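You operate a simulated robot arm through the tools that you are given. There is no shell and no other tool.

Carry out the task below with a simulated robot arm. There is one attempt and no reset: what you move stays moved.

JOB
Wake the console and set its dial to 5.
Fine: key on, stop button out, toggle at PANEL; enable it with the round black button.

Only the result counts: the job must be done as asked and must still hold three seconds after the hand-in. Knocking over, shifting, dropping, spilling or breaking anything else fails it.

ROBOT AND FRAMES
A 7-joint arm with a fingered hand, fixed in place. Base frame: the origin is at the foot of the arm, x ahead of it, y to its left, z up. Lengths are in m, angles in degrees, forces in N, time in s.
With the tool pointing down near the work surface it reaches from about 0.1 to 0.66 m from the base axis. Its first joint turns from -115.0 to 115.0 degrees. Payload 5 kg.
The TCP is the grasp point between the finger pads, 0.032 m short of the fingertips. In the tool frame z runs along the fingers and y along their closing line. Largest opening 0.16 m; the body of the gripper starts 0.089 m behind the TCP. The gripper is a hand of 4 fingers: y runs from the thumb to the fingers, the wrist lies at [0, 0, -0.267] in the tool frame.
Orientation is that of the tool frame in the base frame, as a unit quaternion [w, x, y, z]. With the fingers straight down and closing along the base's y, the tool's x points along the base's -x, its y along +y and its z along -z.

CONTROLS
- The arm moves only by the tool servo_tool. Its argument "commands" is one flat list of numbers, 6 for each row, row after row: the turn, a rotation vector about the base's x, y, z in units of 180 degrees (1.0 is 180 degrees), then the shift along the base's x, y, z in units of 150 mm (1.0 is 150 mm). In form: [wx, wy, wz, dx, dy, dz, wx, wy, wz, dx, dy, dz, ...]. A call has 1 to 20 rows; each row is the pose to reach, as a shift and turn from the pose commanded when the call began. A call with a number of a shift or a turn outside -1 to 1 is refused whole. Rows are played at 5 a second. More than 0.05 m and 8.6 degrees between two rows, and nothing of the call is played. A pose out of reach is approached as far as the arm can. The call stops where the force on the tool passes 60 N (or 10 N more than at its start, if that is more) or the arm is blocked; 0.2 s more then pass. In this call time passes only in rows, and 0.2 s behind the last. The reply holds the time, the measured pose of the TCP, the force on the tool along the base axes, the opening and the grip force, in the units named above and with some noise, with the torque about the TCP (base axes, N m) and any sound that the robot's microphone picked up.
- Cameras (640 x 400 px; columns grow to the right, rows downward): "scene" is fixed at [0.0625, -0.6474, 1.6154]; the picture's right is [0.61, -0.79, 0.00], its down [-0.41, -0.32, -0.85] and it looks along [0.68, 0.52, -0.52] (base axes); focal length 329 px, centre (320, 200). "wrist" rides on the gripper at [0.08, -0.004, -0.114] in the tool frame; the picture's right is [0.05, 1.00, 0.00], its down [-0.82, 0.04, -0.58] and it looks along [-0.58, 0.03, 0.82] (tool axes); focal length 265 px, centre (320, 200).
- capture(camera): a new picture of that camera. It takes no simulated time.
- move_column(by): slides the trunk up (or, below 0, down) by that many m; the arm rides with it, the base frame stays. It gives what a move gives, with no picture.
- move_fingers(finger1, finger2, finger3, thumb_bend): sets how far each is bent, from 0 (flat) to 1 (curled in); at 0.3 the hand is open as for a grip, at 0.7 the pads meet at the TCP. One left out holds its place. A second passes; each finger stops where it meets its share of the squeeze, and holds until it gets a number again. It is the only way to open and close the hand. It gives what a move gives, with no picture; readings hold the bend of each and the force on the fingers (four entries, about 0 where the hand has none), thumb and palm.
- measure_at(camera, pixels): there is no depth. For up to 12 entries [column, row, z] of the newest picture of that camera ("zoom" is the newest enlarged one), the place [x, y] in the base frame at which the ray of that pixel passes the height z, good to about 0.002 m, but the place of the scene camera against the robot may be out by one fixed shift of up to 0.018 m in any direction. It takes no simulated time.
- zoom(camera, box): a new picture of the part [left, top, right, bottom] of that camera's present view, enlarged. It takes no simulated time.
- hand_in(): hands the job in; it is judged then, once.

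Unless the task says otherwise, let go and move clear before handing in.

The tools are called by a JSON object that holds its "fn" and its "kwargs". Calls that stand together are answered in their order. servo_tool: Moves the arm, as the interface text tells. Its arguments: {"type":"object","properties":{"commands":{"type":"array"}},"required":["commands"]} The other tools are called the same way: move_column (by) slides the trunk up or down; move_fingers (finger1, finger2, finger3, thumb_bend) moves the fingers one by one; capture (camera) takes a picture; measure_at (camera, pixels) gives the place at which the rays of pixels pass given heights; zoom (camera, box) takes an enlarged picture of a part of a camera's view; hand_in () hands the job in.

At the start:

```text
time: 0.0
tcp_pos: [0.6288, -0.0512, 1.3968]
tool_rot: [0.0, 0.0, 1.0, 0.0]
wrist_force: [-0.1, 0.2, 0.5]
torque: [-0.01, 0.0, -0.02]
grip_width: 0.1597
grasp_force: 0.1
shape: jaw
bend: [0.3, 0.3, 0.3, 0.3]
finger forces: [0.1, 0.1, 0.0, 0.1, 0.1, 0.0]
trunk travel left (down, up): [-0.725, 0.265]
```

scene: 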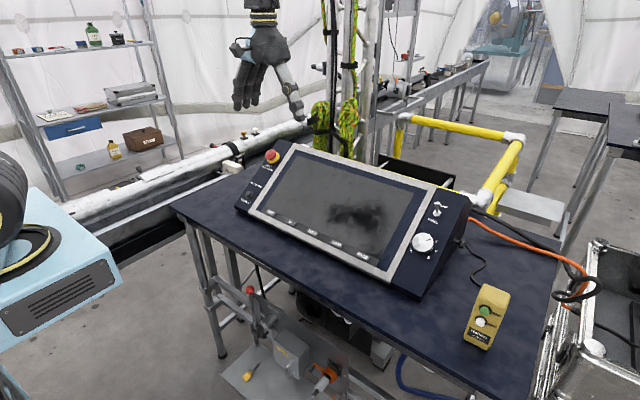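
wrist: 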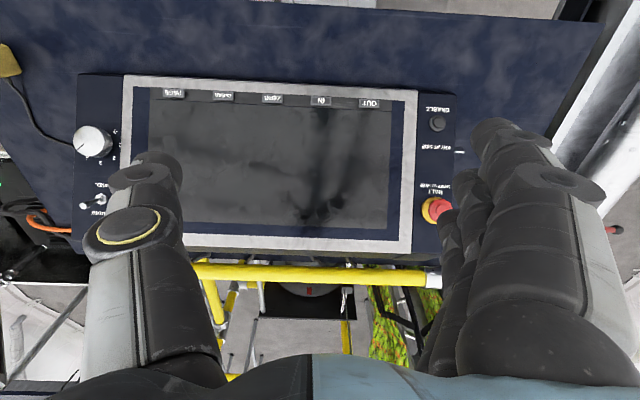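

The scene view shows the console with a red stop button near (272,157), a round knob near (423,243), and a small toggle/key near (437,210). I'll zoom in to read the labels before moving.

{"fn": "zoom", "kwargs": {"camera": "scene", "box": [380, 180, 480, 290]}}

{"fn": "zoom", "kwargs": {"camera": "scene", "box": [230, 140, 310, 220]}}

{"fn": "zoom", "kwargs": {"camera": "wrist", "box": [60, 70, 180, 230]}}

{"fn": "zoom", "kwargs": {"camera": "wrist", "box": [390, 80, 480, 240]}}

{"fn": "zoom", "kwargs": {"camera": "scene", "box": [440, 260, 540, 360]}}

```text
3.64 times, centred on (430, 235) of scene
```

zoom: 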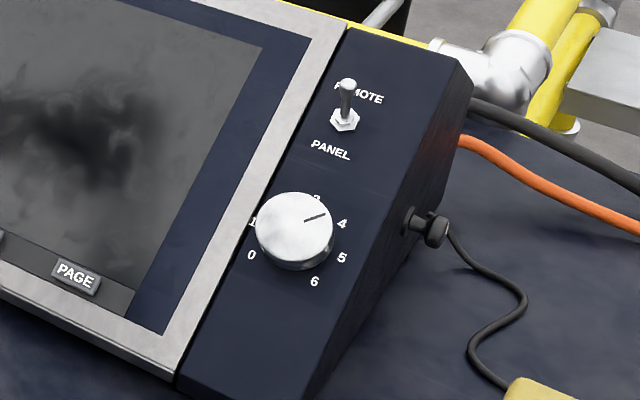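

```text
5.00 times, centred on (270, 180) of scene
```

zoom: 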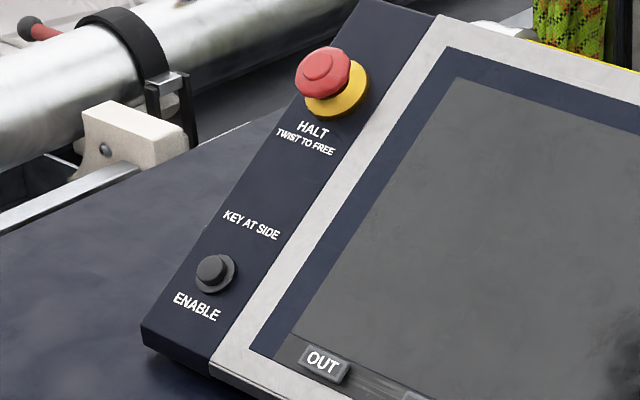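

```text
2.50 times, centred on (120, 150) of wrist
```

zoom: 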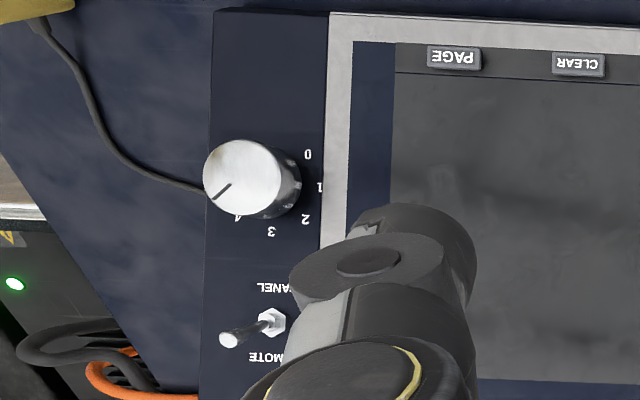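

```text
2.50 times, centred on (435, 160) of wrist
```

zoom: 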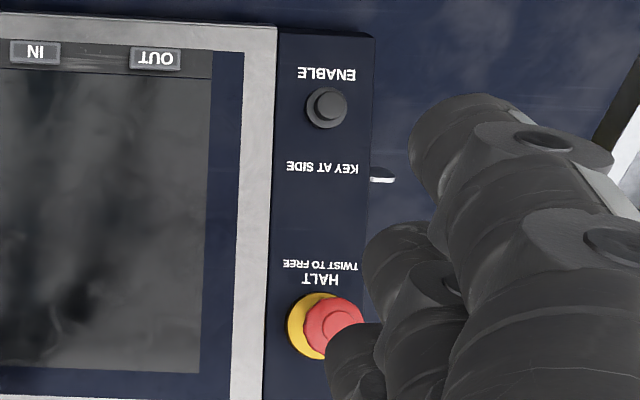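

```text
4.00 times, centred on (490, 310) of scene
```

zoom: 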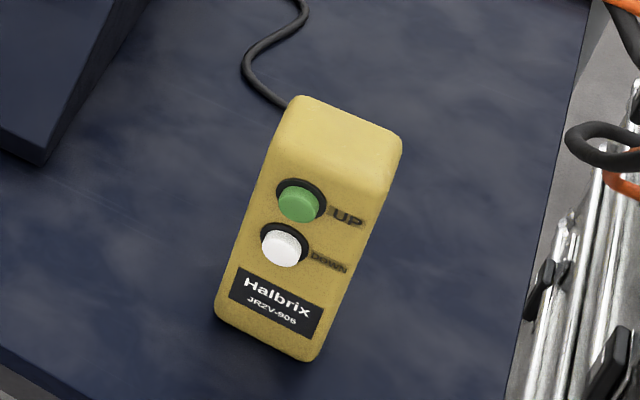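

The console faces the robot: dial and toggle are on the right (toggle lever at zoom (347,85), leaning to REMOTE), and HALT, ENABLE and the key side are on the left. I'll take rays for the main features from both cameras to triangulate their heights.

{"fn": "measure_at", "kwargs": {"camera": "wrist", "pixels": [[437.8, 122.8, 1.0], [437.8, 122.8, 1.1], [437, 210, 1.0], [437, 210, 1.1], [92, 142, 1.0], [92, 142, 1.1], [100, 199, 1.0], [100, 199, 1.1], [459, 151, 1.0], [459, 151, 1.1], [78, 74, 1.0], [455, 82, 1.0]]}}

{"fn": "measure_at", "kwargs": {"camera": "scene", "pixels": [[248.8, 194, 1.0], [248.8, 194, 1.1], [272, 157, 1.0], [272, 157, 1.1], [423, 243, 1.0], [423, 243, 1.1], [437, 213, 1.0], [437, 213, 1.1], [236, 208, 0.95], [236, 208, 1.0], [418, 298, 0.95], [418, 298, 1.0]]}}

```text
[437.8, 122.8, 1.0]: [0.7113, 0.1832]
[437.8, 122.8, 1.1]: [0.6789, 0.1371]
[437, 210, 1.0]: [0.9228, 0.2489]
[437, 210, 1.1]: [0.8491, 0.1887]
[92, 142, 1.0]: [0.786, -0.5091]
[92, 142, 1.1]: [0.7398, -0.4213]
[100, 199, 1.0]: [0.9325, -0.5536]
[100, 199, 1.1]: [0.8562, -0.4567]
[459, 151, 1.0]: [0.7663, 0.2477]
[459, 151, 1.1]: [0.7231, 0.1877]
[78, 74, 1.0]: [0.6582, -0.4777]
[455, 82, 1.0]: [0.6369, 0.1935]
```

```text
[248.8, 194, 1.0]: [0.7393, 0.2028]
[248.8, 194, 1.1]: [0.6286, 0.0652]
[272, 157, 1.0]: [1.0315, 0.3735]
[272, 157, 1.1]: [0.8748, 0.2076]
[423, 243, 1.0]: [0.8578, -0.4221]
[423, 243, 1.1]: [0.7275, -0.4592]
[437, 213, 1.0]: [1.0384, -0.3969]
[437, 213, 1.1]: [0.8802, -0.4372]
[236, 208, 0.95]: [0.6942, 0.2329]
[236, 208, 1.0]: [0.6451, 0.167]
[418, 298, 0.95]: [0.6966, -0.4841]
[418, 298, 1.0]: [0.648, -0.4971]
```

The rays intersect at about ENABLE (0.70, 0.167, 1.036), HALT (0.826, 0.17, 1.13), dial (0.747, -0.434, 1.085) and toggle (0.834, -0.43, 1.13). The dial pointer lines up with 4. The key is on the +y side and hidden from here, so I'll move the hand to +y and turn it to look at that side.

{"fn": "servo_tool", "kwargs": {"commands": [0, 0, -0.03, -0.1, 0.25, 0, 0, 0, -0.06, -0.2, 0.5, 0, 0, 0, -0.09, -0.3, 0.75, 0, 0, 0, -0.12, -0.4, 1.0, 0]}}

```text
time: 1.0
tcp_pos: [0.568, 0.0992, 1.3963]
tool_rot: [0.0, 0.188, 0.982, -0.001]
wrist_force: [-0.5, 0.3, 0.4]
torque: [-0.05, -0.01, 0.03]
grip_width: 0.1598
grasp_force: 0.1
shape: jaw
bend: [0.3, 0.3, 0.3, 0.3]
finger forces: [0.0, 0.0, 0.0, 0.0, 0.0, 0.0]
trunk travel left (down, up): [-0.725, 0.265]
```

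The arm followed cleanly to (0.568, 0.099, 1.396). I'll go further to +y and turn more so the camera looks at the left side of the console.

{"fn": "servo_tool", "kwargs": {"commands": [0, 0, -0.03, -0.1, 0.25, -0.1, 0, 0, -0.06, -0.2, 0.5, -0.2, 0, 0, -0.09, -0.3, 0.75, -0.3, 0, 0, -0.12, -0.4, 1.0, -0.4]}}

{"fn": "servo_tool", "kwargs": {"commands": [0, 0, -0.03, 0, 0.25, 0, 0, 0, -0.06, 0, 0.5, 0, 0, 0, -0.09, 0, 0.75, 0, 0, 0, -0.12, 0, 1.0, 0]}}

{"fn": "capture", "kwargs": {"camera": "wrist"}}

{"fn": "capture", "kwargs": {"camera": "scene"}}

```text
time: 2.0
tcp_pos: [0.509, 0.2493, 1.3362]
tool_rot: [-0.001, 0.369, 0.929, 0.0]
wrist_force: [-0.9, 0.8, 0.0]
torque: [-0.06, -0.02, 0.03]
grip_width: 0.1599
grasp_force: 0.2
shape: jaw
bend: [0.3, 0.3, 0.3, 0.3]
finger forces: [0.0, 0.0, 0.0, 0.1, 0.0, 0.0]
trunk travel left (down, up): [-0.725, 0.265]
```

```text
time: 3.0
tcp_pos: [0.5109, 0.4016, 1.3364]
tool_rot: [0.0, 0.537, 0.844, 0.0]
wrist_force: [-0.7, 0.5, 0.9]
torque: [-0.05, 0.01, -0.02]
grip_width: 0.1601
grasp_force: 0.1
shape: jaw
bend: [0.3, 0.3, 0.3, 0.3]
finger forces: [0.0, 0.0, 0.0, 0.0, 0.1, 0.0]
trunk travel left (down, up): [-0.725, 0.265]
```

```text
taken
```

wrist: 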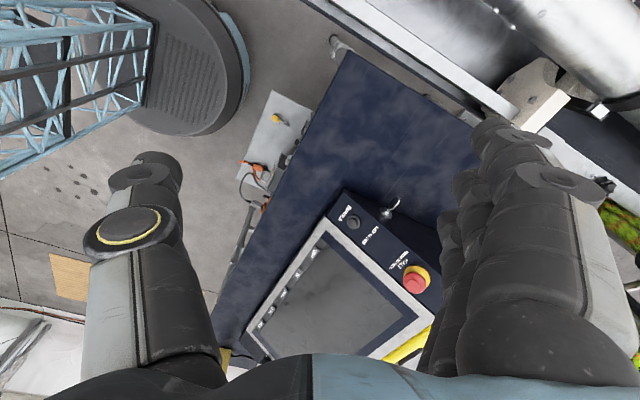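

```text
taken
```

scene: 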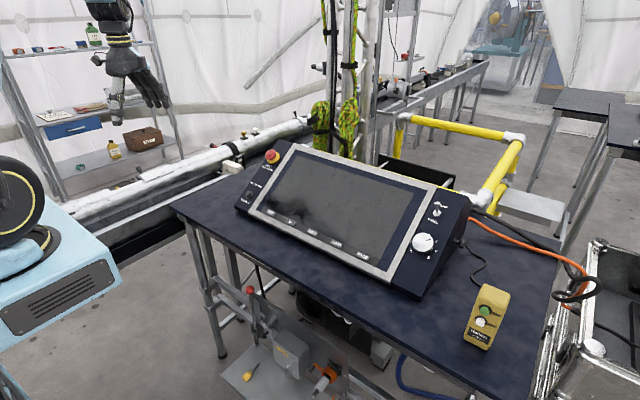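

{"fn": "zoom", "kwargs": {"camera": "wrist", "box": [320, 170, 450, 310]}}

{"fn": "zoom", "kwargs": {"camera": "wrist", "box": [365, 185, 415, 225]}}

```text
2.86 times, centred on (385, 240) of wrist
```

zoom: 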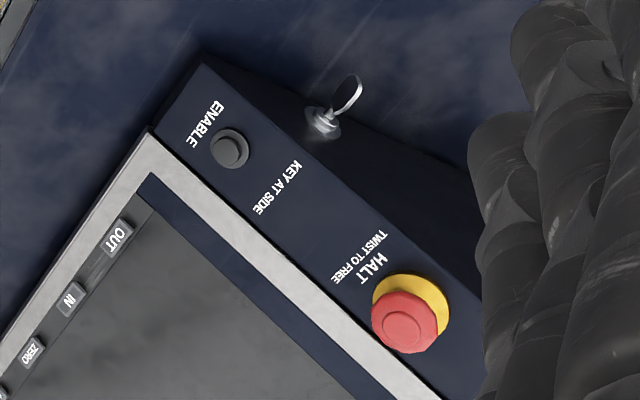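

```text
10.00 times, centred on (390, 205) of wrist
```

zoom: 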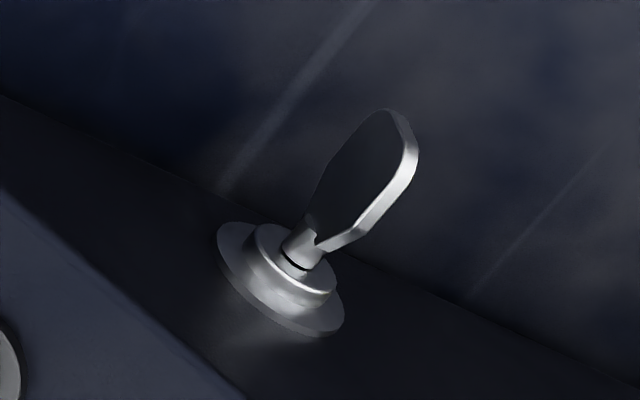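

The key is in the side lock at about zoom (330,190), with a collar round it. I can't read the side-face markings from this steep angle, so I'll lower the trunk and tilt the hand for a flatter view.

{"fn": "move_column", "kwargs": {"by": -0.12}}

{"fn": "servo_tool", "kwargs": {"commands": [0, 0, -0.03, 0, 0.2, 0, 0, 0, -0.06, 0, 0.4, 0, 0, 0, -0.09, 0, 0.6, 0, 0, 0, -0.12, 0, 0.8, 0]}}

{"fn": "capture", "kwargs": {"camera": "wrist"}}

```text
time: 4.5
tcp_pos: [0.5094, 0.3992, 1.2172]
tool_rot: [0.001, 0.536, 0.844, -0.001]
wrist_force: [0.3, 0.0, -0.2]
torque: [-0.03, 0.03, 0.02]
grip_width: 0.16
grasp_force: 0.0
shape: jaw
bend: [0.3, 0.3, 0.3, 0.3]
finger forces: [0.1, 0.1, 0.0, 0.0, 0.0, 0.0]
trunk travel left (down, up): [-0.605, 0.385]
```

```text
time: 5.5
tcp_pos: [0.509, 0.52, 1.2148]
tool_rot: [0.0, 0.685, 0.728, -0.001]
wrist_force: [0.2, -0.4, -0.3]
torque: [-0.02, 0.03, 0.02]
grip_width: 0.16
grasp_force: 0.0
shape: jaw
bend: [0.3, 0.3, 0.3, 0.3]
finger forces: [0.0, 0.1, 0.1, 0.0, 0.0, 0.1]
trunk travel left (down, up): [-0.605, 0.385]
```

```text
taken
```

wrist: 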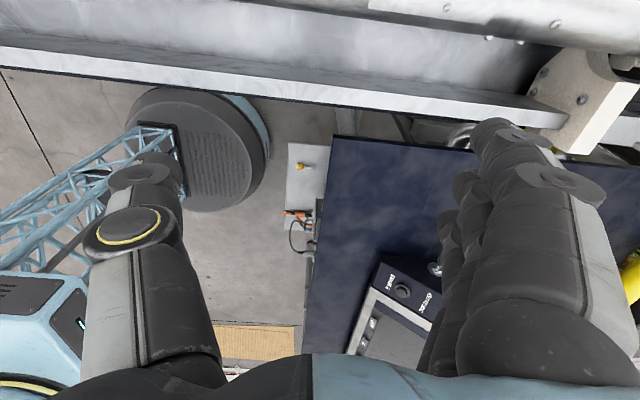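

The key is now hidden behind the fingers near (437,268). I'll turn back to a yaw of about -50° and then tilt the camera flatter towards the console's left face.

{"fn": "servo_tool", "kwargs": {"commands": [0, 0, 0.04, 0.05, -0.12, 0, 0, 0, 0.08, 0.1, -0.24, 0, 0, 0, 0.12, 0.15, -0.36, 0, 0, 0, 0.16, 0.2, -0.48, 0, 0, 0, 0.2, 0.25, -0.6, 0]}}

{"fn": "servo_tool", "kwargs": {"commands": [-0.0283, -0.0238, 0, 0, 0, 0, -0.0566, -0.0476, 0, 0, 0, 0, -0.085, -0.0714, 0, 0, 0, 0]}}

{"fn": "capture", "kwargs": {"camera": "wrist"}}

```text
time: 6.7
tcp_pos: [0.5469, 0.43, 1.2155]
tool_rot: [0.0, 0.424, 0.906, -0.001]
wrist_force: [0.2, -0.2, 0.0]
torque: [0.03, -0.02, 0.0]
grip_width: 0.1598
grasp_force: 0.0
shape: jaw
bend: [0.3, 0.3, 0.3, 0.3]
finger forces: [0.0, 0.1, 0.0, 0.0, 0.0, 0.0]
trunk travel left (down, up): [-0.605, 0.385]
```

```text
time: 7.5
tcp_pos: [0.5461, 0.4301, 1.2167]
tool_rot: [0.159, 0.419, 0.891, -0.073]
wrist_force: [-0.5, 0.7, 0.3]
torque: [-0.04, -0.02, 0.0]
grip_width: 0.1596
grasp_force: 0.0
shape: jaw
bend: [0.3, 0.3, 0.3, 0.3]
finger forces: [0.1, 0.0, 0.0, 0.0, 0.0, 0.0]
trunk travel left (down, up): [-0.605, 0.385]
```

```text
taken
```

wrist: 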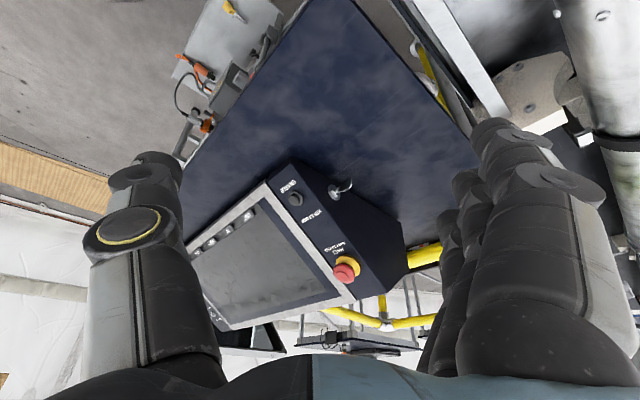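

{"fn": "zoom", "kwargs": {"camera": "wrist", "box": [310, 165, 370, 215]}}

{"fn": "zoom", "kwargs": {"camera": "wrist", "box": [270, 150, 420, 300]}}

{"fn": "zoom", "kwargs": {"camera": "wrist", "box": [310, 230, 380, 290]}}

```text
8.00 times, centred on (340, 190) of wrist
```

zoom: 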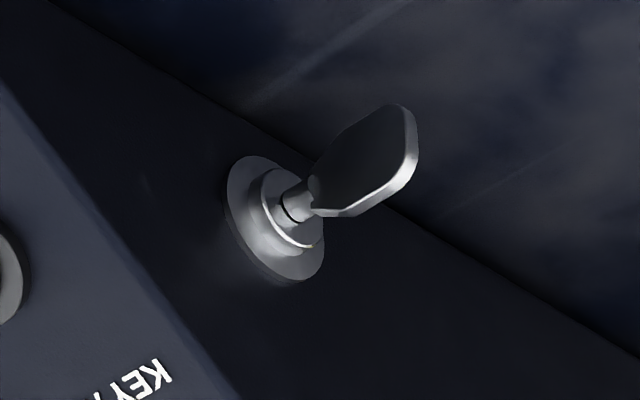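

```text
2.67 times, centred on (345, 225) of wrist
```

zoom: 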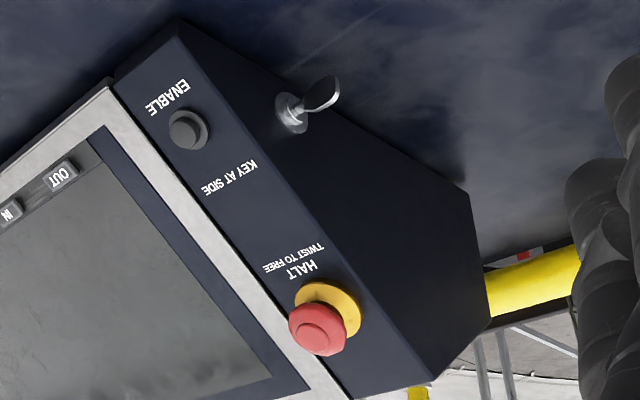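

```text
6.67 times, centred on (345, 260) of wrist
```

zoom: 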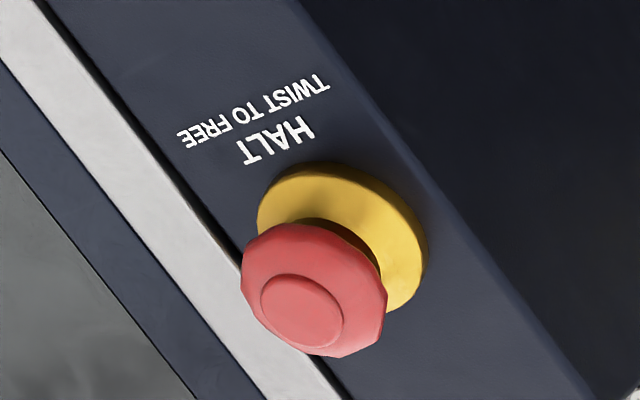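

HALT has a visible gap between the red head and the yellow collar at zoom (320,230), so it looks out. The key bow is at zoom (370,160) with no marking visible on the side yet. I'll take rays here for a second triangulation.

{"fn": "measure_at", "kwargs": {"camera": "wrist", "pixels": [[334.4, 192.5, 1.0], [334.4, 192.5, 1.1], [351.3, 182.5, 1.0], [351.3, 182.5, 1.1], [295.6, 198, 1.0], [295.6, 198, 1.1], [343, 271, 1.1], [343, 271, 1.2], [288, 160, 0.95], [288, 160, 1.0], [360, 300, 1.1], [404, 245, 1.1]]}}

```text
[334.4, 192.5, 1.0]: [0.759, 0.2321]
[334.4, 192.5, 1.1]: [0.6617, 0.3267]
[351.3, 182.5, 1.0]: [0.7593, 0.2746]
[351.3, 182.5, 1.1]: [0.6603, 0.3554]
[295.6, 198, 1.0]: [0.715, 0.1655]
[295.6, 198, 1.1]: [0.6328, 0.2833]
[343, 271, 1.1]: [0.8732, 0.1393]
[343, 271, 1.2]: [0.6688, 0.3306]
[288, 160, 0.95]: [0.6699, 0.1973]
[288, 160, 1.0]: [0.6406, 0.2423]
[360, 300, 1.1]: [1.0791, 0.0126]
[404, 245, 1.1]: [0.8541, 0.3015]
```

The two views agree on ENABLE (0.707, 0.178, 1.011), HALT (0.834, 0.177, 1.120) and a key axis near (0.78, y, 0.98) with its tip at y≈0.26. I'll move closer and lower to get a clear look at the side face around the key.

{"fn": "servo_tool", "kwargs": {"commands": [0, 0, -0.02, 0.1, -0.05, -0.12, 0, 0, -0.04, 0.2, -0.1, -0.24, 0, 0, -0.06, 0.3, -0.15, -0.36, 0, 0, -0.08, 0.4, -0.2, -0.48, 0, 0, -0.1, 0.5, -0.25, -0.6]}}

{"fn": "capture", "kwargs": {"camera": "wrist"}}

{"fn": "capture", "kwargs": {"camera": "scene"}}

```text
time: 8.7
tcp_pos: [0.6233, 0.3925, 1.1284]
tool_rot: [0.144, 0.554, 0.814, -0.097]
wrist_force: [0.3, 0.8, -0.6]
torque: [-0.02, 0.02, 0.03]
grip_width: 0.1595
grasp_force: 0.0
shape: jaw
bend: [0.3, 0.3, 0.3, 0.3]
finger forces: [0.1, 0.0, 0.0, 0.0, 0.0, 0.0]
trunk travel left (down, up): [-0.605, 0.385]
```

```text
taken
```

wrist: 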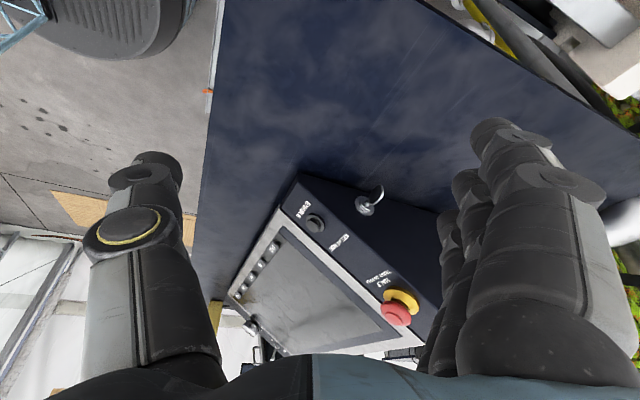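

```text
taken
```

scene: 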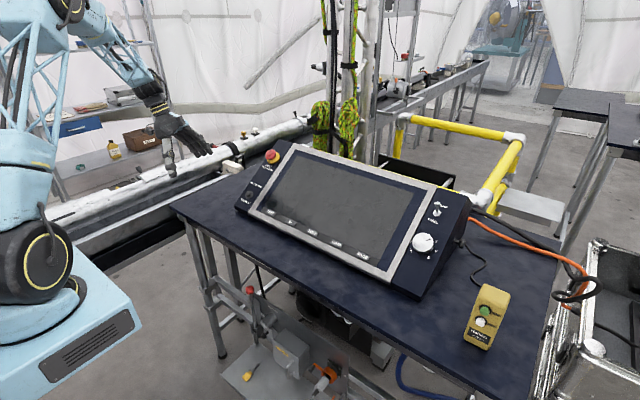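

{"fn": "zoom", "kwargs": {"camera": "wrist", "box": [345, 175, 405, 225]}}

{"fn": "zoom", "kwargs": {"camera": "wrist", "box": [280, 170, 440, 330]}}

```text
8.00 times, centred on (375, 200) of wrist
```

zoom: 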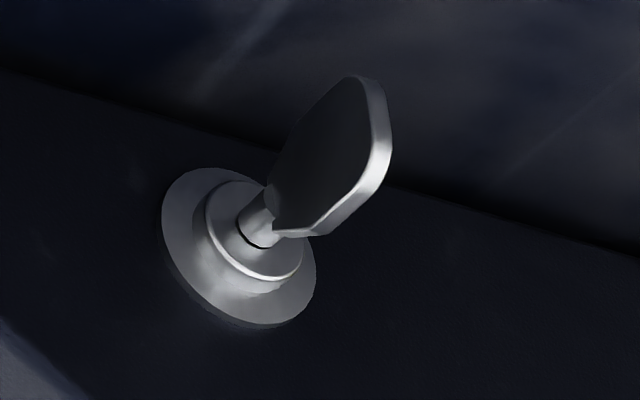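

```text
2.50 times, centred on (360, 250) of wrist
```

zoom: 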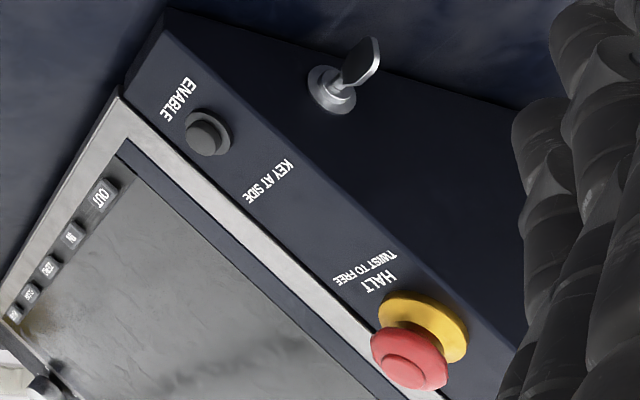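

The bow plate stands vertical and there are no ON/OFF markings around it. The key's state will have to come from how the console responds. The toggle definitely needs changing, so I'll raise the hand and turn it square to the panel (tool z along the panel's inward normal, fingers up-slope), heading for the right end.

{"fn": "servo_tool", "kwargs": {"commands": [0.0233, -0.0254, -0.014, -0.08, -0.13, 0.17, 0.0465, -0.0508, -0.028, -0.17, -0.26, 0.34, 0.0698, -0.0762, -0.042, -0.25, -0.4, 0.5, 0.0931, -0.1015, -0.056, -0.33, -0.53, 0.67, 0.1163, -0.1269, -0.07, -0.42, -0.66, 0.83, 0.1396, -0.1523, -0.084, -0.5, -0.8, 1.0]}}

{"fn": "servo_tool", "kwargs": {"commands": [0, 0, 0, 0, -0.3, 0, 0, 0, 0, 0, -0.6, 0, 0, 0, 0, 0, -0.9, 0, 0, 0, 0, 0, -1.0, 0]}}

{"fn": "servo_tool", "kwargs": {"commands": [0, 0, 0, 0, -0.3, 0, 0, 0, 0, 0, -0.6, 0, 0, 0, 0, 0, -0.9, 0, 0, 0, 0, 0, -1.0, 0]}}

{"fn": "capture", "kwargs": {"camera": "wrist"}}

{"fn": "capture", "kwargs": {"camera": "scene"}}

```text
time: 10.1
tcp_pos: [0.5453, 0.2697, 1.2772]
tool_rot: [0.195, 0.68, 0.679, 0.196]
wrist_force: [-0.3, -0.6, 0.8]
torque: [0.02, -0.01, 0.0]
grip_width: 0.1601
grasp_force: 0.0
shape: jaw
bend: [0.3, 0.3, 0.3, 0.3]
finger forces: [0.0, 0.0, 0.0, 0.0, 0.0, 0.0]
trunk travel left (down, up): [-0.605, 0.385]
```

```text
time: 11.1
tcp_pos: [0.549, 0.1202, 1.2776]
tool_rot: [0.196, 0.679, 0.68, 0.196]
wrist_force: [-0.2, 0.2, 0.6]
torque: [-0.03, -0.03, 0.03]
grip_width: 0.1602
grasp_force: 0.1
shape: jaw
bend: [0.3, 0.3, 0.3, 0.3]
finger forces: [0.0, 0.0, 0.0, 0.0, 0.1, 0.0]
trunk travel left (down, up): [-0.605, 0.385]
```

```text
time: 12.1
tcp_pos: [0.5473, -0.0285, 1.2767]
tool_rot: [0.194, 0.679, 0.68, 0.195]
wrist_force: [-0.4, -0.6, 1.5]
torque: [-0.02, -0.03, 0.03]
grip_width: 0.16
grasp_force: 0.0
shape: jaw
bend: [0.3, 0.3, 0.3, 0.3]
finger forces: [0.1, 0.0, 0.0, 0.0, 0.0, 0.0]
trunk travel left (down, up): [-0.605, 0.385]
```

```text
taken
```

wrist: 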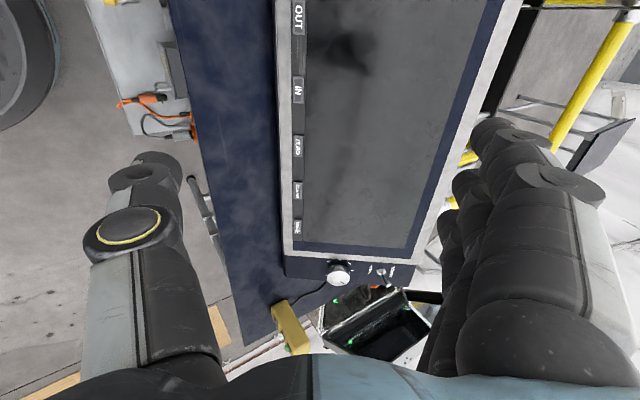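

```text
taken
```

scene: 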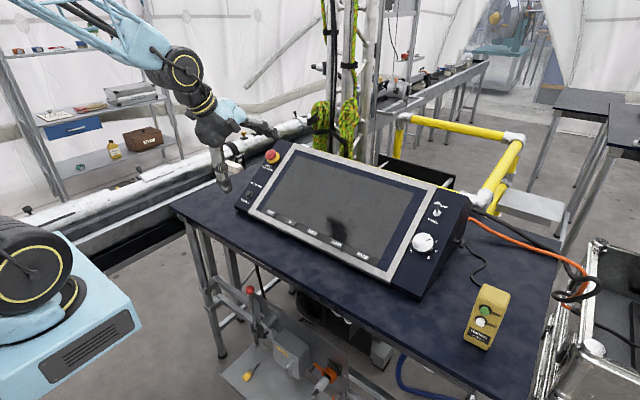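

The hand is now square to the panel, with the dial at wrist (339,273) and the toggle at (381,272). I'll move closer so the toggle and dial can be measured.

{"fn": "servo_tool", "kwargs": {"commands": [0, 0, 0, 0.1, -0.25, 0, 0, 0, 0, 0.2, -0.5, 0, 0, 0, 0, 0.3, -0.75, 0, 0, 0, 0, 0.4, -1.0, 0]}}

{"fn": "servo_tool", "kwargs": {"commands": [0, 0, 0, 0.1, -0.25, 0, 0, 0, 0, 0.2, -0.5, 0, 0, 0, 0, 0.3, -0.75, 0]}}

{"fn": "capture", "kwargs": {"camera": "wrist"}}

{"fn": "zoom", "kwargs": {"camera": "wrist", "box": [280, 180, 440, 320]}}

```text
time: 13.1
tcp_pos: [0.6072, -0.1805, 1.2769]
tool_rot: [0.195, 0.678, 0.681, 0.195]
wrist_force: [0.6, -0.9, -0.3]
torque: [0.01, 0.0, -0.02]
grip_width: 0.1598
grasp_force: 0.1
shape: jaw
bend: [0.3, 0.3, 0.3, 0.3]
finger forces: [0.0, 0.0, 0.0, 0.0, 0.1, 0.0]
trunk travel left (down, up): [-0.605, 0.385]
```

```text
time: 13.9
tcp_pos: [0.6524, -0.2916, 1.277]
tool_rot: [0.195, 0.68, 0.679, 0.196]
wrist_force: [0.0, -0.1, 0.3]
torque: [0.03, 0.0, 0.01]
grip_width: 0.1596
grasp_force: 0.0
shape: jaw
bend: [0.3, 0.3, 0.3, 0.3]
finger forces: [0.0, 0.0, 0.0, 0.0, 0.0, 0.0]
trunk travel left (down, up): [-0.605, 0.385]
```

```text
taken
```

wrist: 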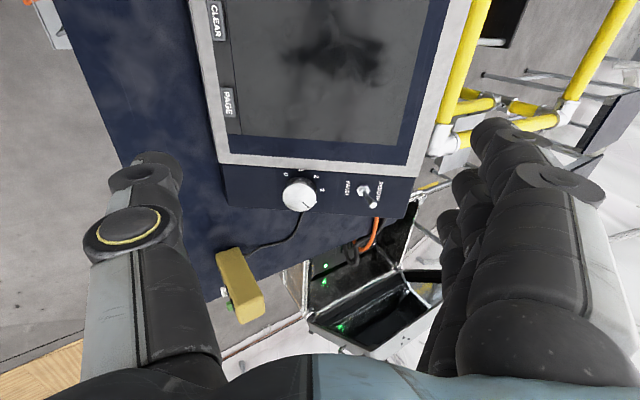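

```text
2.86 times, centred on (360, 250) of wrist
```

zoom: 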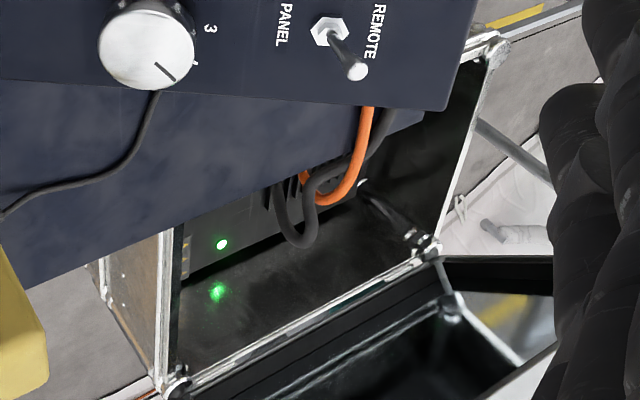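

The toggle nut is at about wrist (362,191) and the lever tip at (372,205), leaning to the REMOTE side. I'll zoom in tighter for exact pixels and take rays.

{"fn": "zoom", "kwargs": {"camera": "wrist", "box": [270, 160, 400, 230]}}

{"fn": "measure_at", "kwargs": {"camera": "wrist", "pixels": [[362.4, 190.6, 1.05], [362.4, 190.6, 1.15], [372.2, 205.2, 1.05], [372.2, 205.2, 1.15], [299, 196, 1.05], [299, 196, 1.15], [226, 206, 0.95], [226, 206, 1.0], [410, 218, 1.1], [410, 218, 1.15], [238, 320, 0.9], [238, 320, 1.0]]}}

```text
4.92 times, centred on (335, 195) of wrist
```

zoom: 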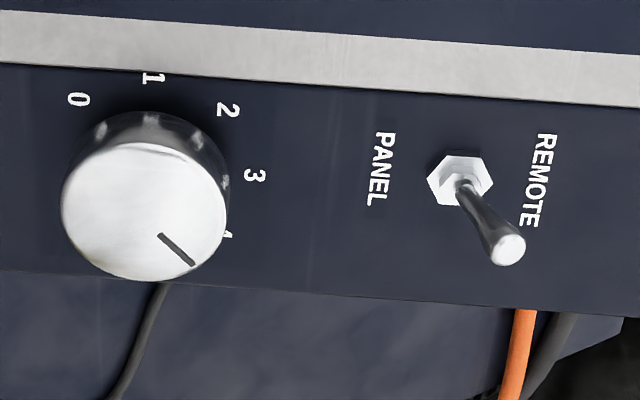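

```text
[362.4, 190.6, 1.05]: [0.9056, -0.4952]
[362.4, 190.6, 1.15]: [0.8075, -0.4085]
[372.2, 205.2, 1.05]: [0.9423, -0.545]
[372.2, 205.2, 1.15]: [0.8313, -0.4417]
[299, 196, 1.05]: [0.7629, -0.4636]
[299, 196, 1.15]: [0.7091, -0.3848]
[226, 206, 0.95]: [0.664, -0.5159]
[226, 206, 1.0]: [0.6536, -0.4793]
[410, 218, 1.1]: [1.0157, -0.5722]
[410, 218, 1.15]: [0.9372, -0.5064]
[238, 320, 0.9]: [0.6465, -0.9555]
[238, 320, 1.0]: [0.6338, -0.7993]
```

The toggle pivot works out near (0.858, -0.454, 1.098), with the lever tip at about (0.843, -0.453, 1.139). The dial is near (0.76, -0.46, 1.055), about 55 mm across. I'll shape the hand into a one-finger pointer so the thumb can't hit the dial, and look at the shape before using it.

{"fn": "move_fingers", "kwargs": {"finger1": 1.0, "finger2": 0.3, "finger3": 1.0, "thumb_bend": 0.3}}

{"fn": "capture", "kwargs": {"camera": "wrist"}}

{"fn": "zoom", "kwargs": {"camera": "scene", "box": [200, 60, 480, 260]}}

```text
time: 14.9
tcp_pos: [0.6533, -0.2915, 1.2768]
tool_rot: [0.194, 0.68, 0.68, 0.195]
wrist_force: [0.5, 1.8, 0.9]
torque: [-0.01, -0.02, -0.02]
grip_width: 0.0781
grasp_force: 0.1
shape: fingers
bend: [1.0, 0.3, 1.0, 0.3]
finger forces: [0.0, 0.0, 0.0, 0.1, 0.0, 0.0]
trunk travel left (down, up): [-0.605, 0.385]
```

```text
taken
```

wrist: 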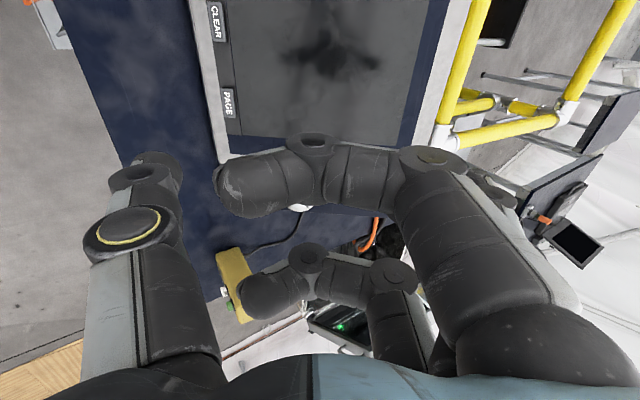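

```text
2.00 times, centred on (340, 160) of scene
```

zoom: 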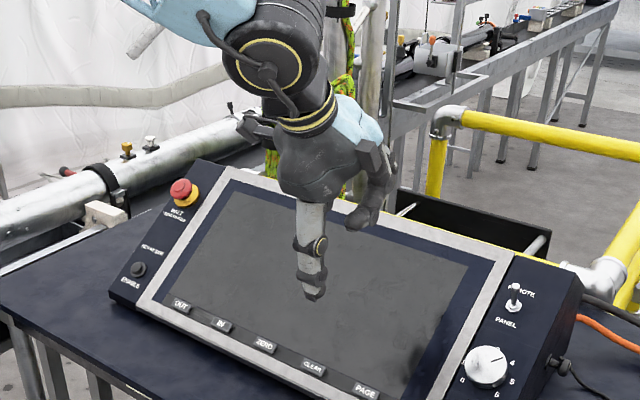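

Curled fingers swing across the camera's view, so the pointer shape is poor. I'll use all three fingers as a hook (bend 0.6) with the thumb open at 0.3, and a tool tilt of about 20° so the thumb stays well above the dial.

{"fn": "move_fingers", "kwargs": {"finger1": 0.6, "finger2": 0.6, "finger3": 0.6, "thumb_bend": 0.3}}

{"fn": "servo_tool", "kwargs": {"commands": [0, 0.0333, 0, 0.1, -0.15, 0.05, 0, 0.0667, 0, 0.2, -0.3, 0.1]}}

{"fn": "capture", "kwargs": {"camera": "wrist"}}

{"fn": "capture", "kwargs": {"camera": "scene"}}

```text
time: 15.9
tcp_pos: [0.6534, -0.2912, 1.2774]
tool_rot: [0.195, 0.679, 0.68, 0.195]
wrist_force: [0.3, -0.3, 0.0]
torque: [0.0, 0.0, -0.01]
grip_width: 0.1109
grasp_force: 0.1
shape: fingers
bend: [0.6, 0.6, 0.6, 0.3]
finger forces: [0.1, 0.0, 0.0, 0.0, 0.1, 0.0]
trunk travel left (down, up): [-0.605, 0.385]
```

```text
time: 16.5
tcp_pos: [0.6837, -0.3376, 1.2917]
tool_rot: [0.122, 0.696, 0.697, 0.124]
wrist_force: [-0.4, 0.1, -0.4]
torque: [0.05, 0.05, 0.01]
grip_width: 0.1109
grasp_force: 0.2
shape: fingers
bend: [0.6, 0.6, 0.6, 0.3]
finger forces: [0.0, 0.0, 0.0, 0.0, 0.0, 0.1]
trunk travel left (down, up): [-0.605, 0.385]
```

```text
taken
```

wrist: 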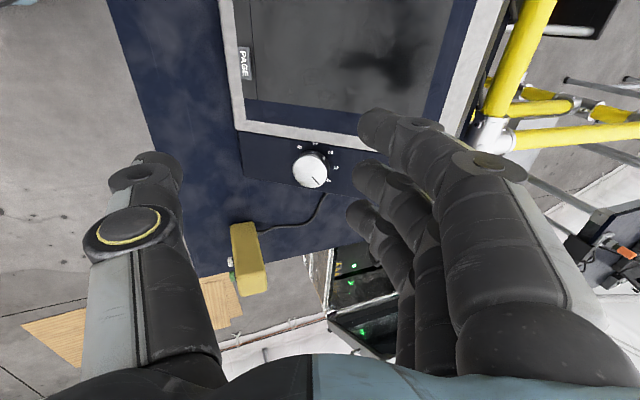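

```text
taken
```

scene: 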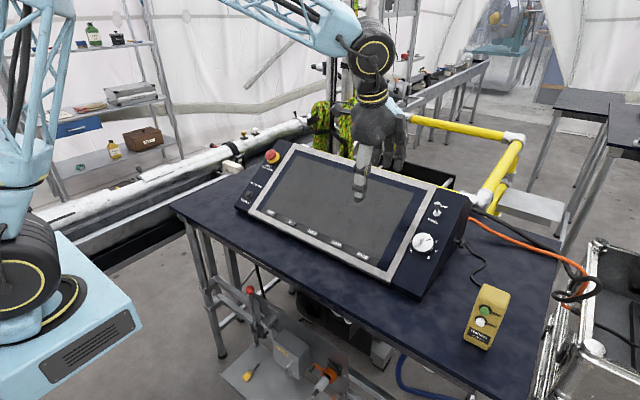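

The fingertips sit at tool x≈+0.033/0/-0.035 and tool y≈+0.03, as expected from the (375,120), (365,178) and (352,215) pixels. I'll move to a hover near the toggle and check how far the arm reaches.

{"fn": "servo_tool", "kwargs": {"commands": [0, 0, 0, 0.19, -0.14, -0.03, 0, 0, 0, 0.38, -0.28, -0.06, 0, 0, 0, 0.57, -0.42, -0.1, 0, 0, 0, 0.77, -0.55, -0.13]}}

{"fn": "capture", "kwargs": {"camera": "wrist"}}

{"fn": "capture", "kwargs": {"camera": "scene"}}

```text
time: 17.5
tcp_pos: [0.7998, -0.4182, 1.2729]
tool_rot: [0.122, 0.696, 0.697, 0.124]
wrist_force: [0.2, 0.5, 0.5]
torque: [0.04, 0.01, 0.0]
grip_width: 0.1111
grasp_force: 0.1
shape: fingers
bend: [0.6, 0.6, 0.6, 0.3]
finger forces: [0.0, 0.0, 0.1, 0.1, 0.1, 0.0]
trunk travel left (down, up): [-0.605, 0.385]
```

```text
taken
```

wrist: 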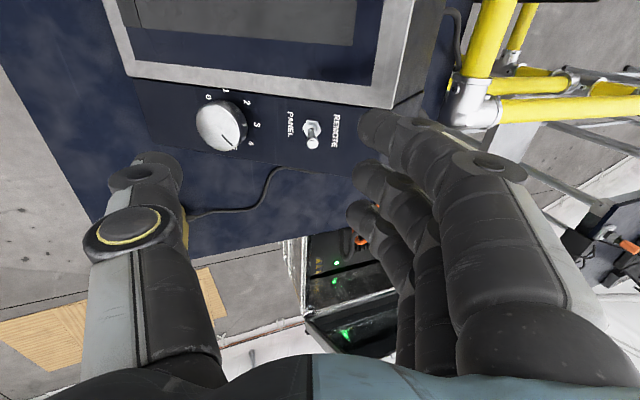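

```text
taken
```

scene: 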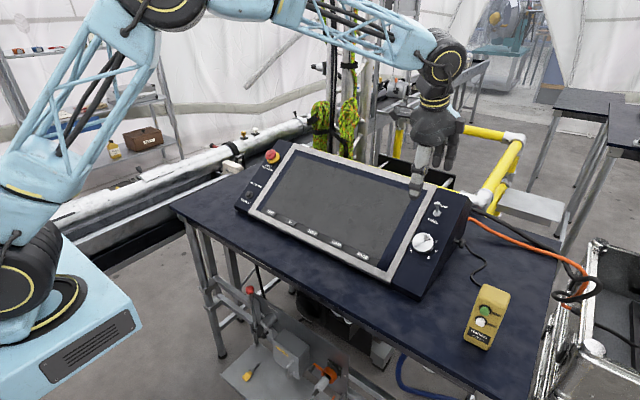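

The arm reached the hover without trouble, and the toggle is visible at wrist (311,134) between thumb and fingers. I'll zoom for exact pixels and take rays here.

{"fn": "zoom", "kwargs": {"camera": "wrist", "box": [180, 80, 360, 170]}}

{"fn": "measure_at", "kwargs": {"camera": "wrist", "pixels": [[311, 127, 1.05], [311, 127, 1.15], [312, 142, 1.05], [312, 142, 1.15], [221, 126, 1.0], [221, 126, 1.1]]}}

```text
3.56 times, centred on (270, 125) of wrist
```

zoom: 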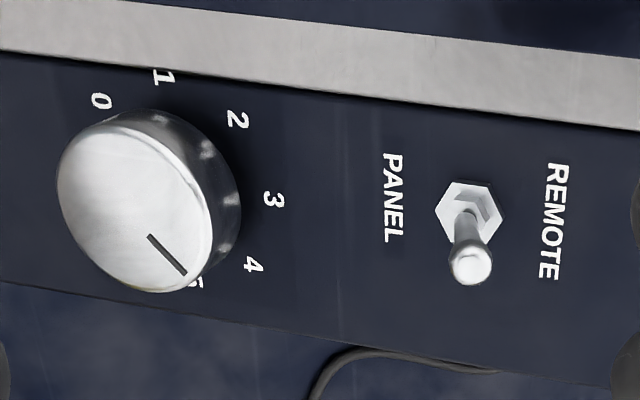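

```text
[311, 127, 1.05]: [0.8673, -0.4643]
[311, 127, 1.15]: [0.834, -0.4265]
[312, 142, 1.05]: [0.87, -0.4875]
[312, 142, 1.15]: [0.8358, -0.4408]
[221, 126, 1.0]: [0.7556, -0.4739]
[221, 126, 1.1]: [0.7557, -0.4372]
```

Triangulating from the two wrist views puts the nut at (0.850, -0.444, 1.108), the lever tip at (0.8385, -0.445, 1.146), and the dial face at (0.753, -0.450, 1.069). I'll flatten the tilt to about 12° for thumb clearance and hover above the far side of the lever.

{"fn": "servo_tool", "kwargs": {"commands": [0, 0.0222, 0, 0.12, -0.1, -0.1, 0, 0.0444, 0, 0.235, -0.192, -0.2]}}

{"fn": "capture", "kwargs": {"camera": "wrist"}}

{"fn": "zoom", "kwargs": {"camera": "scene", "box": [360, 100, 520, 280]}}

```text
time: 18.1
tcp_pos: [0.8344, -0.4478, 1.2417]
tool_rot: [0.073, 0.703, 0.704, 0.075]
wrist_force: [0.3, -0.4, -0.2]
torque: [0.0, 0.02, -0.04]
grip_width: 0.1107
grasp_force: 0.0
shape: fingers
bend: [0.6, 0.6, 0.6, 0.3]
finger forces: [0.0, 0.0, 0.1, 0.0, 0.1, 0.0]
trunk travel left (down, up): [-0.605, 0.385]
```

```text
taken
```

wrist: 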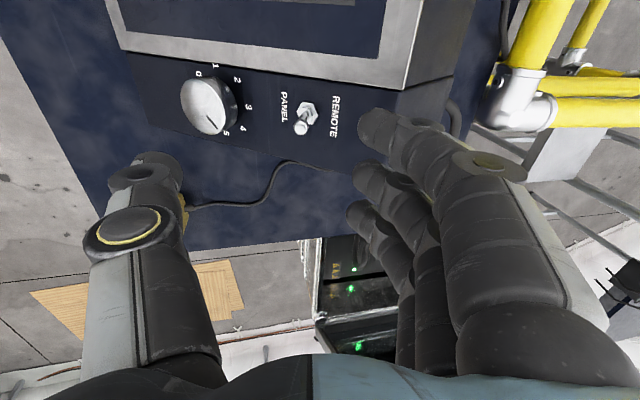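

```text
2.22 times, centred on (440, 190) of scene
```

zoom: 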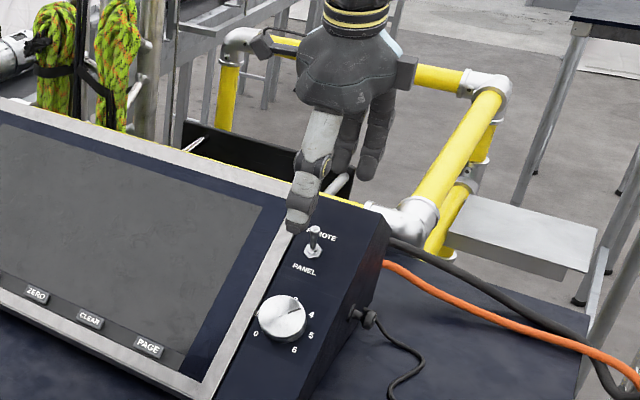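

The lever tip appears at wrist (300,127), matching the prediction of (300,128), so the estimate is good. I'll lower straight down so the fingers end up about 14 mm behind the lever, with the thumb clear above the dial.

{"fn": "servo_tool", "kwargs": {"commands": [0, 0, 0, 0, 0, -0.15, 0, 0, 0, 0, 0, -0.3, 0, 0, 0, 0, 0, -0.42, 0, 0, 0, 0, 0, -0.5, 0, 0, 0, 0, 0, -0.56]}}

{"fn": "capture", "kwargs": {"camera": "wrist"}}

{"fn": "zoom", "kwargs": {"camera": "scene", "box": [380, 140, 480, 280]}}

```text
time: 19.3
tcp_pos: [0.8341, -0.4467, 1.1587]
tool_rot: [0.073, 0.703, 0.704, 0.074]
wrist_force: [-0.5, 0.5, 0.7]
torque: [0.0, 0.02, 0.01]
grip_width: 0.111
grasp_force: 0.2
shape: fingers
bend: [0.6, 0.6, 0.6, 0.3]
finger forces: [0.0, 0.1, 0.1, 0.0, 0.1, 0.0]
trunk travel left (down, up): [-0.605, 0.385]
```

```text
taken
```

wrist: 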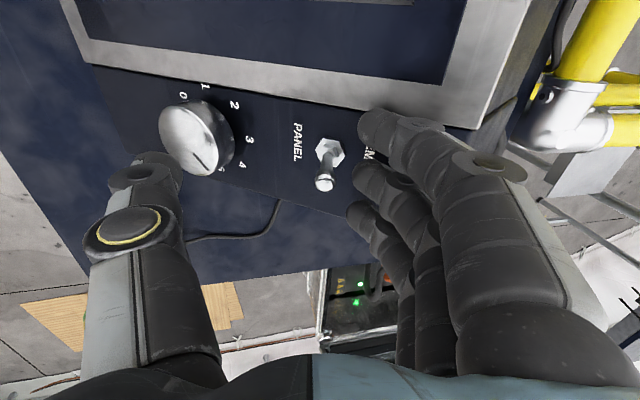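

```text
2.86 times, centred on (430, 210) of scene
```

zoom: 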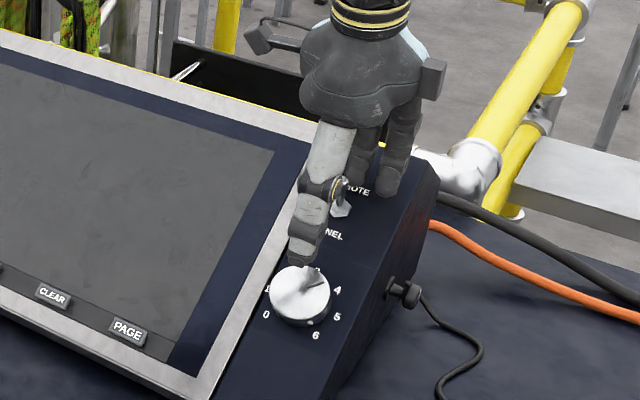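

No contact yet (forces about 0), with the lever at wrist (324,183) just in front of the middle fingertip at (360,175). I'll pull towards the robot and slightly down to flip it to PANEL.

{"fn": "servo_tool", "kwargs": {"commands": [0, 0, 0, -0.06, 0, -0.01, 0, 0, 0, -0.12, 0, -0.03, 0, 0, 0, -0.18, 0, -0.06, 0, 0, 0, -0.24, 0, -0.09, 0, 0, 0, -0.3, 0, -0.12]}}

{"fn": "capture", "kwargs": {"camera": "wrist"}}

```text
time: 20.5
tcp_pos: [0.7881, -0.4476, 1.1434]
tool_rot: [0.077, 0.703, 0.703, 0.075]
wrist_force: [5.4, -1.4, 22.0]
torque: [0.02, -1.2, -0.09]
grip_width: 0.1114
grasp_force: 9.1
shape: fingers
bend: [0.6, 0.57, 0.6, 0.3]
finger forces: [0.0, 19.1, 0.1, 0.1, 0.0, 0.1]
trunk travel left (down, up): [-0.605, 0.385]
```

```text
taken
```

wrist: 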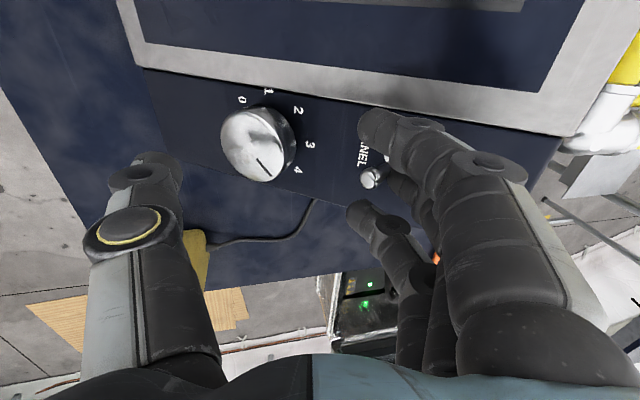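

The middle finger carries 19 N, and the lever tip at wrist (372,177) now works out to about (0.822, 1.129), close to the expected PANEL position. I'll back the fingers off up-slope, then lift and look.

{"fn": "servo_tool", "kwargs": {"commands": [0, 0, 0, 0.06, 0, 0.04, 0, 0, 0, 0.14, 0, 0.08, 0, 0, 0, 0.2, 0, 0.15, 0, 0, 0, 0.2, 0, 0.35, 0, 0, 0, 0.15, 0, 0.6]}}

{"fn": "capture", "kwargs": {"camera": "wrist"}}

{"fn": "zoom", "kwargs": {"camera": "scene", "box": [380, 170, 480, 290]}}

```text
time: 21.7
tcp_pos: [0.8079, -0.4476, 1.2303]
tool_rot: [0.074, 0.703, 0.703, 0.075]
wrist_force: [0.1, 0.6, -0.2]
torque: [-0.02, 0.03, -0.01]
grip_width: 0.1114
grasp_force: 0.1
shape: fingers
bend: [0.6, 0.6, 0.6, 0.3]
finger forces: [0.0, 0.0, 0.0, 0.1, 0.0, 0.0]
trunk travel left (down, up): [-0.605, 0.385]
```

```text
taken
```

wrist: 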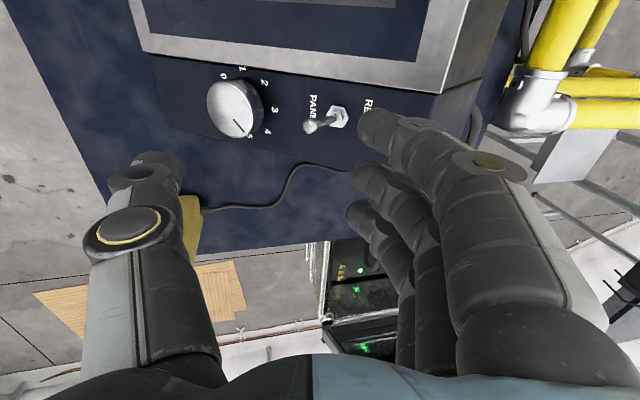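

```text
3.33 times, centred on (430, 230) of scene
```

zoom: 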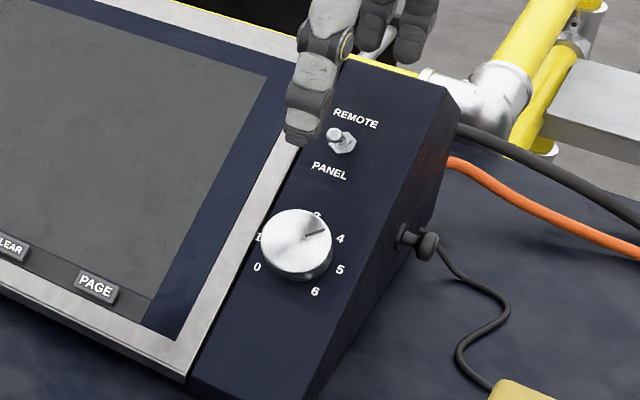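

The lever now leans to PANEL (tip at wrist (310,125), clear of REMOTE) and the dial is undisturbed. Next is ENABLE on the left: I'll move over while turning the hand to face the panel, so the thumb alone can press the button.

{"fn": "servo_tool", "kwargs": {"commands": [-0.0167, -0.0084, 0.0384, -0.04, 0.08, 0.05, -0.0335, -0.0167, 0.0769, -0.08, 0.17, 0.1, -0.0502, -0.0251, 0.1153, -0.12, 0.25, 0.15, -0.0669, -0.0334, 0.1537, -0.17, 0.33, 0.2, -0.0836, -0.0418, 0.1921, -0.21, 0.42, 0.2, -0.1004, -0.0502, 0.2306, -0.25, 0.5, 0.2, -0.1171, -0.0585, 0.269, -0.29, 0.58, 0.2, -0.1338, -0.0669, 0.3074, -0.33, 0.67, 0.2, -0.1505, -0.0752, 0.3458, -0.37, 0.75, 0.2, -0.1673, -0.0836, 0.3843, -0.42, 0.83, 0.2, -0.184, -0.092, 0.4227, -0.46, 0.92, 0.2, -0.2007, -0.1003, 0.4611, -0.5, 1.0, 0.2]}}

{"fn": "servo_tool", "kwargs": {"commands": [0, 0, 0, -0.1, 0.3, 0, 0, 0, 0, -0.2, 0.6, 0, 0, 0, 0, -0.3, 0.9, 0, 0, 0, 0, -0.3, 1.0, 0]}}

{"fn": "servo_tool", "kwargs": {"commands": [0, 0, 0, 0, 0.3, 0, 0, 0, 0, 0, 0.6, 0, 0, 0, 0, 0, 0.9, 0, 0, 0, 0, 0, 1.0, 0]}}

{"fn": "move_fingers", "kwargs": {"finger1": 1.0, "finger2": 1.0, "finger3": 1.0, "thumb_bend": 0.3}}

{"fn": "capture", "kwargs": {"camera": "wrist"}}

{"fn": "capture", "kwargs": {"camera": "scene"}}

```text
time: 24.3
tcp_pos: [0.7343, -0.2978, 1.2604]
tool_rot: [0.301, -0.003, 0.954, 0.001]
wrist_force: [1.4, -0.2, 0.2]
torque: [0.0, -0.01, 0.02]
grip_width: 0.111
grasp_force: 0.0
shape: fingers
bend: [0.6, 0.6, 0.6, 0.3]
finger forces: [0.1, 0.1, 0.0, 0.0, 0.1, 0.1]
trunk travel left (down, up): [-0.605, 0.385]
```

```text
time: 25.3
tcp_pos: [0.6892, -0.1473, 1.2614]
tool_rot: [0.301, -0.001, 0.954, -0.001]
wrist_force: [0.0, -0.4, -0.4]
torque: [0.01, -0.04, -0.03]
grip_width: 0.111
grasp_force: 0.0
shape: fingers
bend: [0.6, 0.6, 0.6, 0.3]
finger forces: [0.0, 0.0, 0.0, 0.0, 0.1, 0.0]
trunk travel left (down, up): [-0.605, 0.385]
```

```text
time: 26.3
tcp_pos: [0.69, 0.0016, 1.2606]
tool_rot: [0.3, -0.001, 0.954, 0.001]
wrist_force: [0.0, -0.4, 0.2]
torque: [-0.02, 0.0, 0.02]
grip_width: 0.1112
grasp_force: 0.0
shape: fingers
bend: [0.6, 0.6, 0.6, 0.3]
finger forces: [0.0, 0.0, 0.1, 0.0, 0.0, 0.1]
trunk travel left (down, up): [-0.605, 0.385]
```

```text
time: 27.3
tcp_pos: [0.6894, 0.0029, 1.2615]
tool_rot: [0.299, -0.002, 0.954, 0.0]
wrist_force: [-0.8, -0.8, -0.1]
torque: [0.0, 0.02, 0.0]
grip_width: 0.0785
grasp_force: 0.1
shape: fingers
bend: [1.0, 1.0, 1.0, 0.3]
finger forces: [0.0, 0.0, 0.0, 0.1, 0.0, 0.0]
trunk travel left (down, up): [-0.605, 0.385]
```

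```text
taken
```

wrist: 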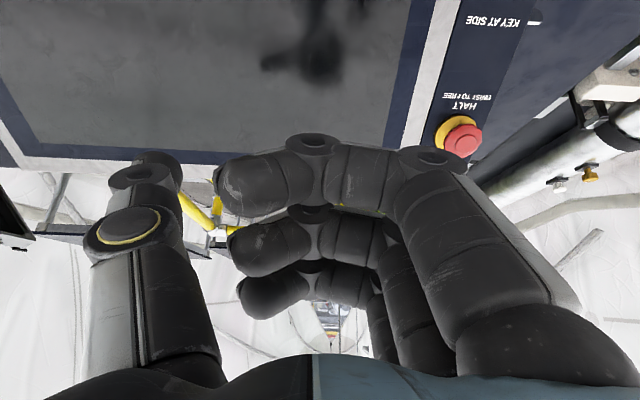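

```text
taken
```

scene: 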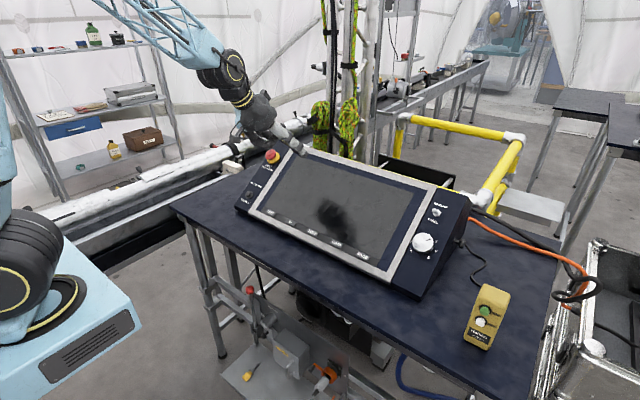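

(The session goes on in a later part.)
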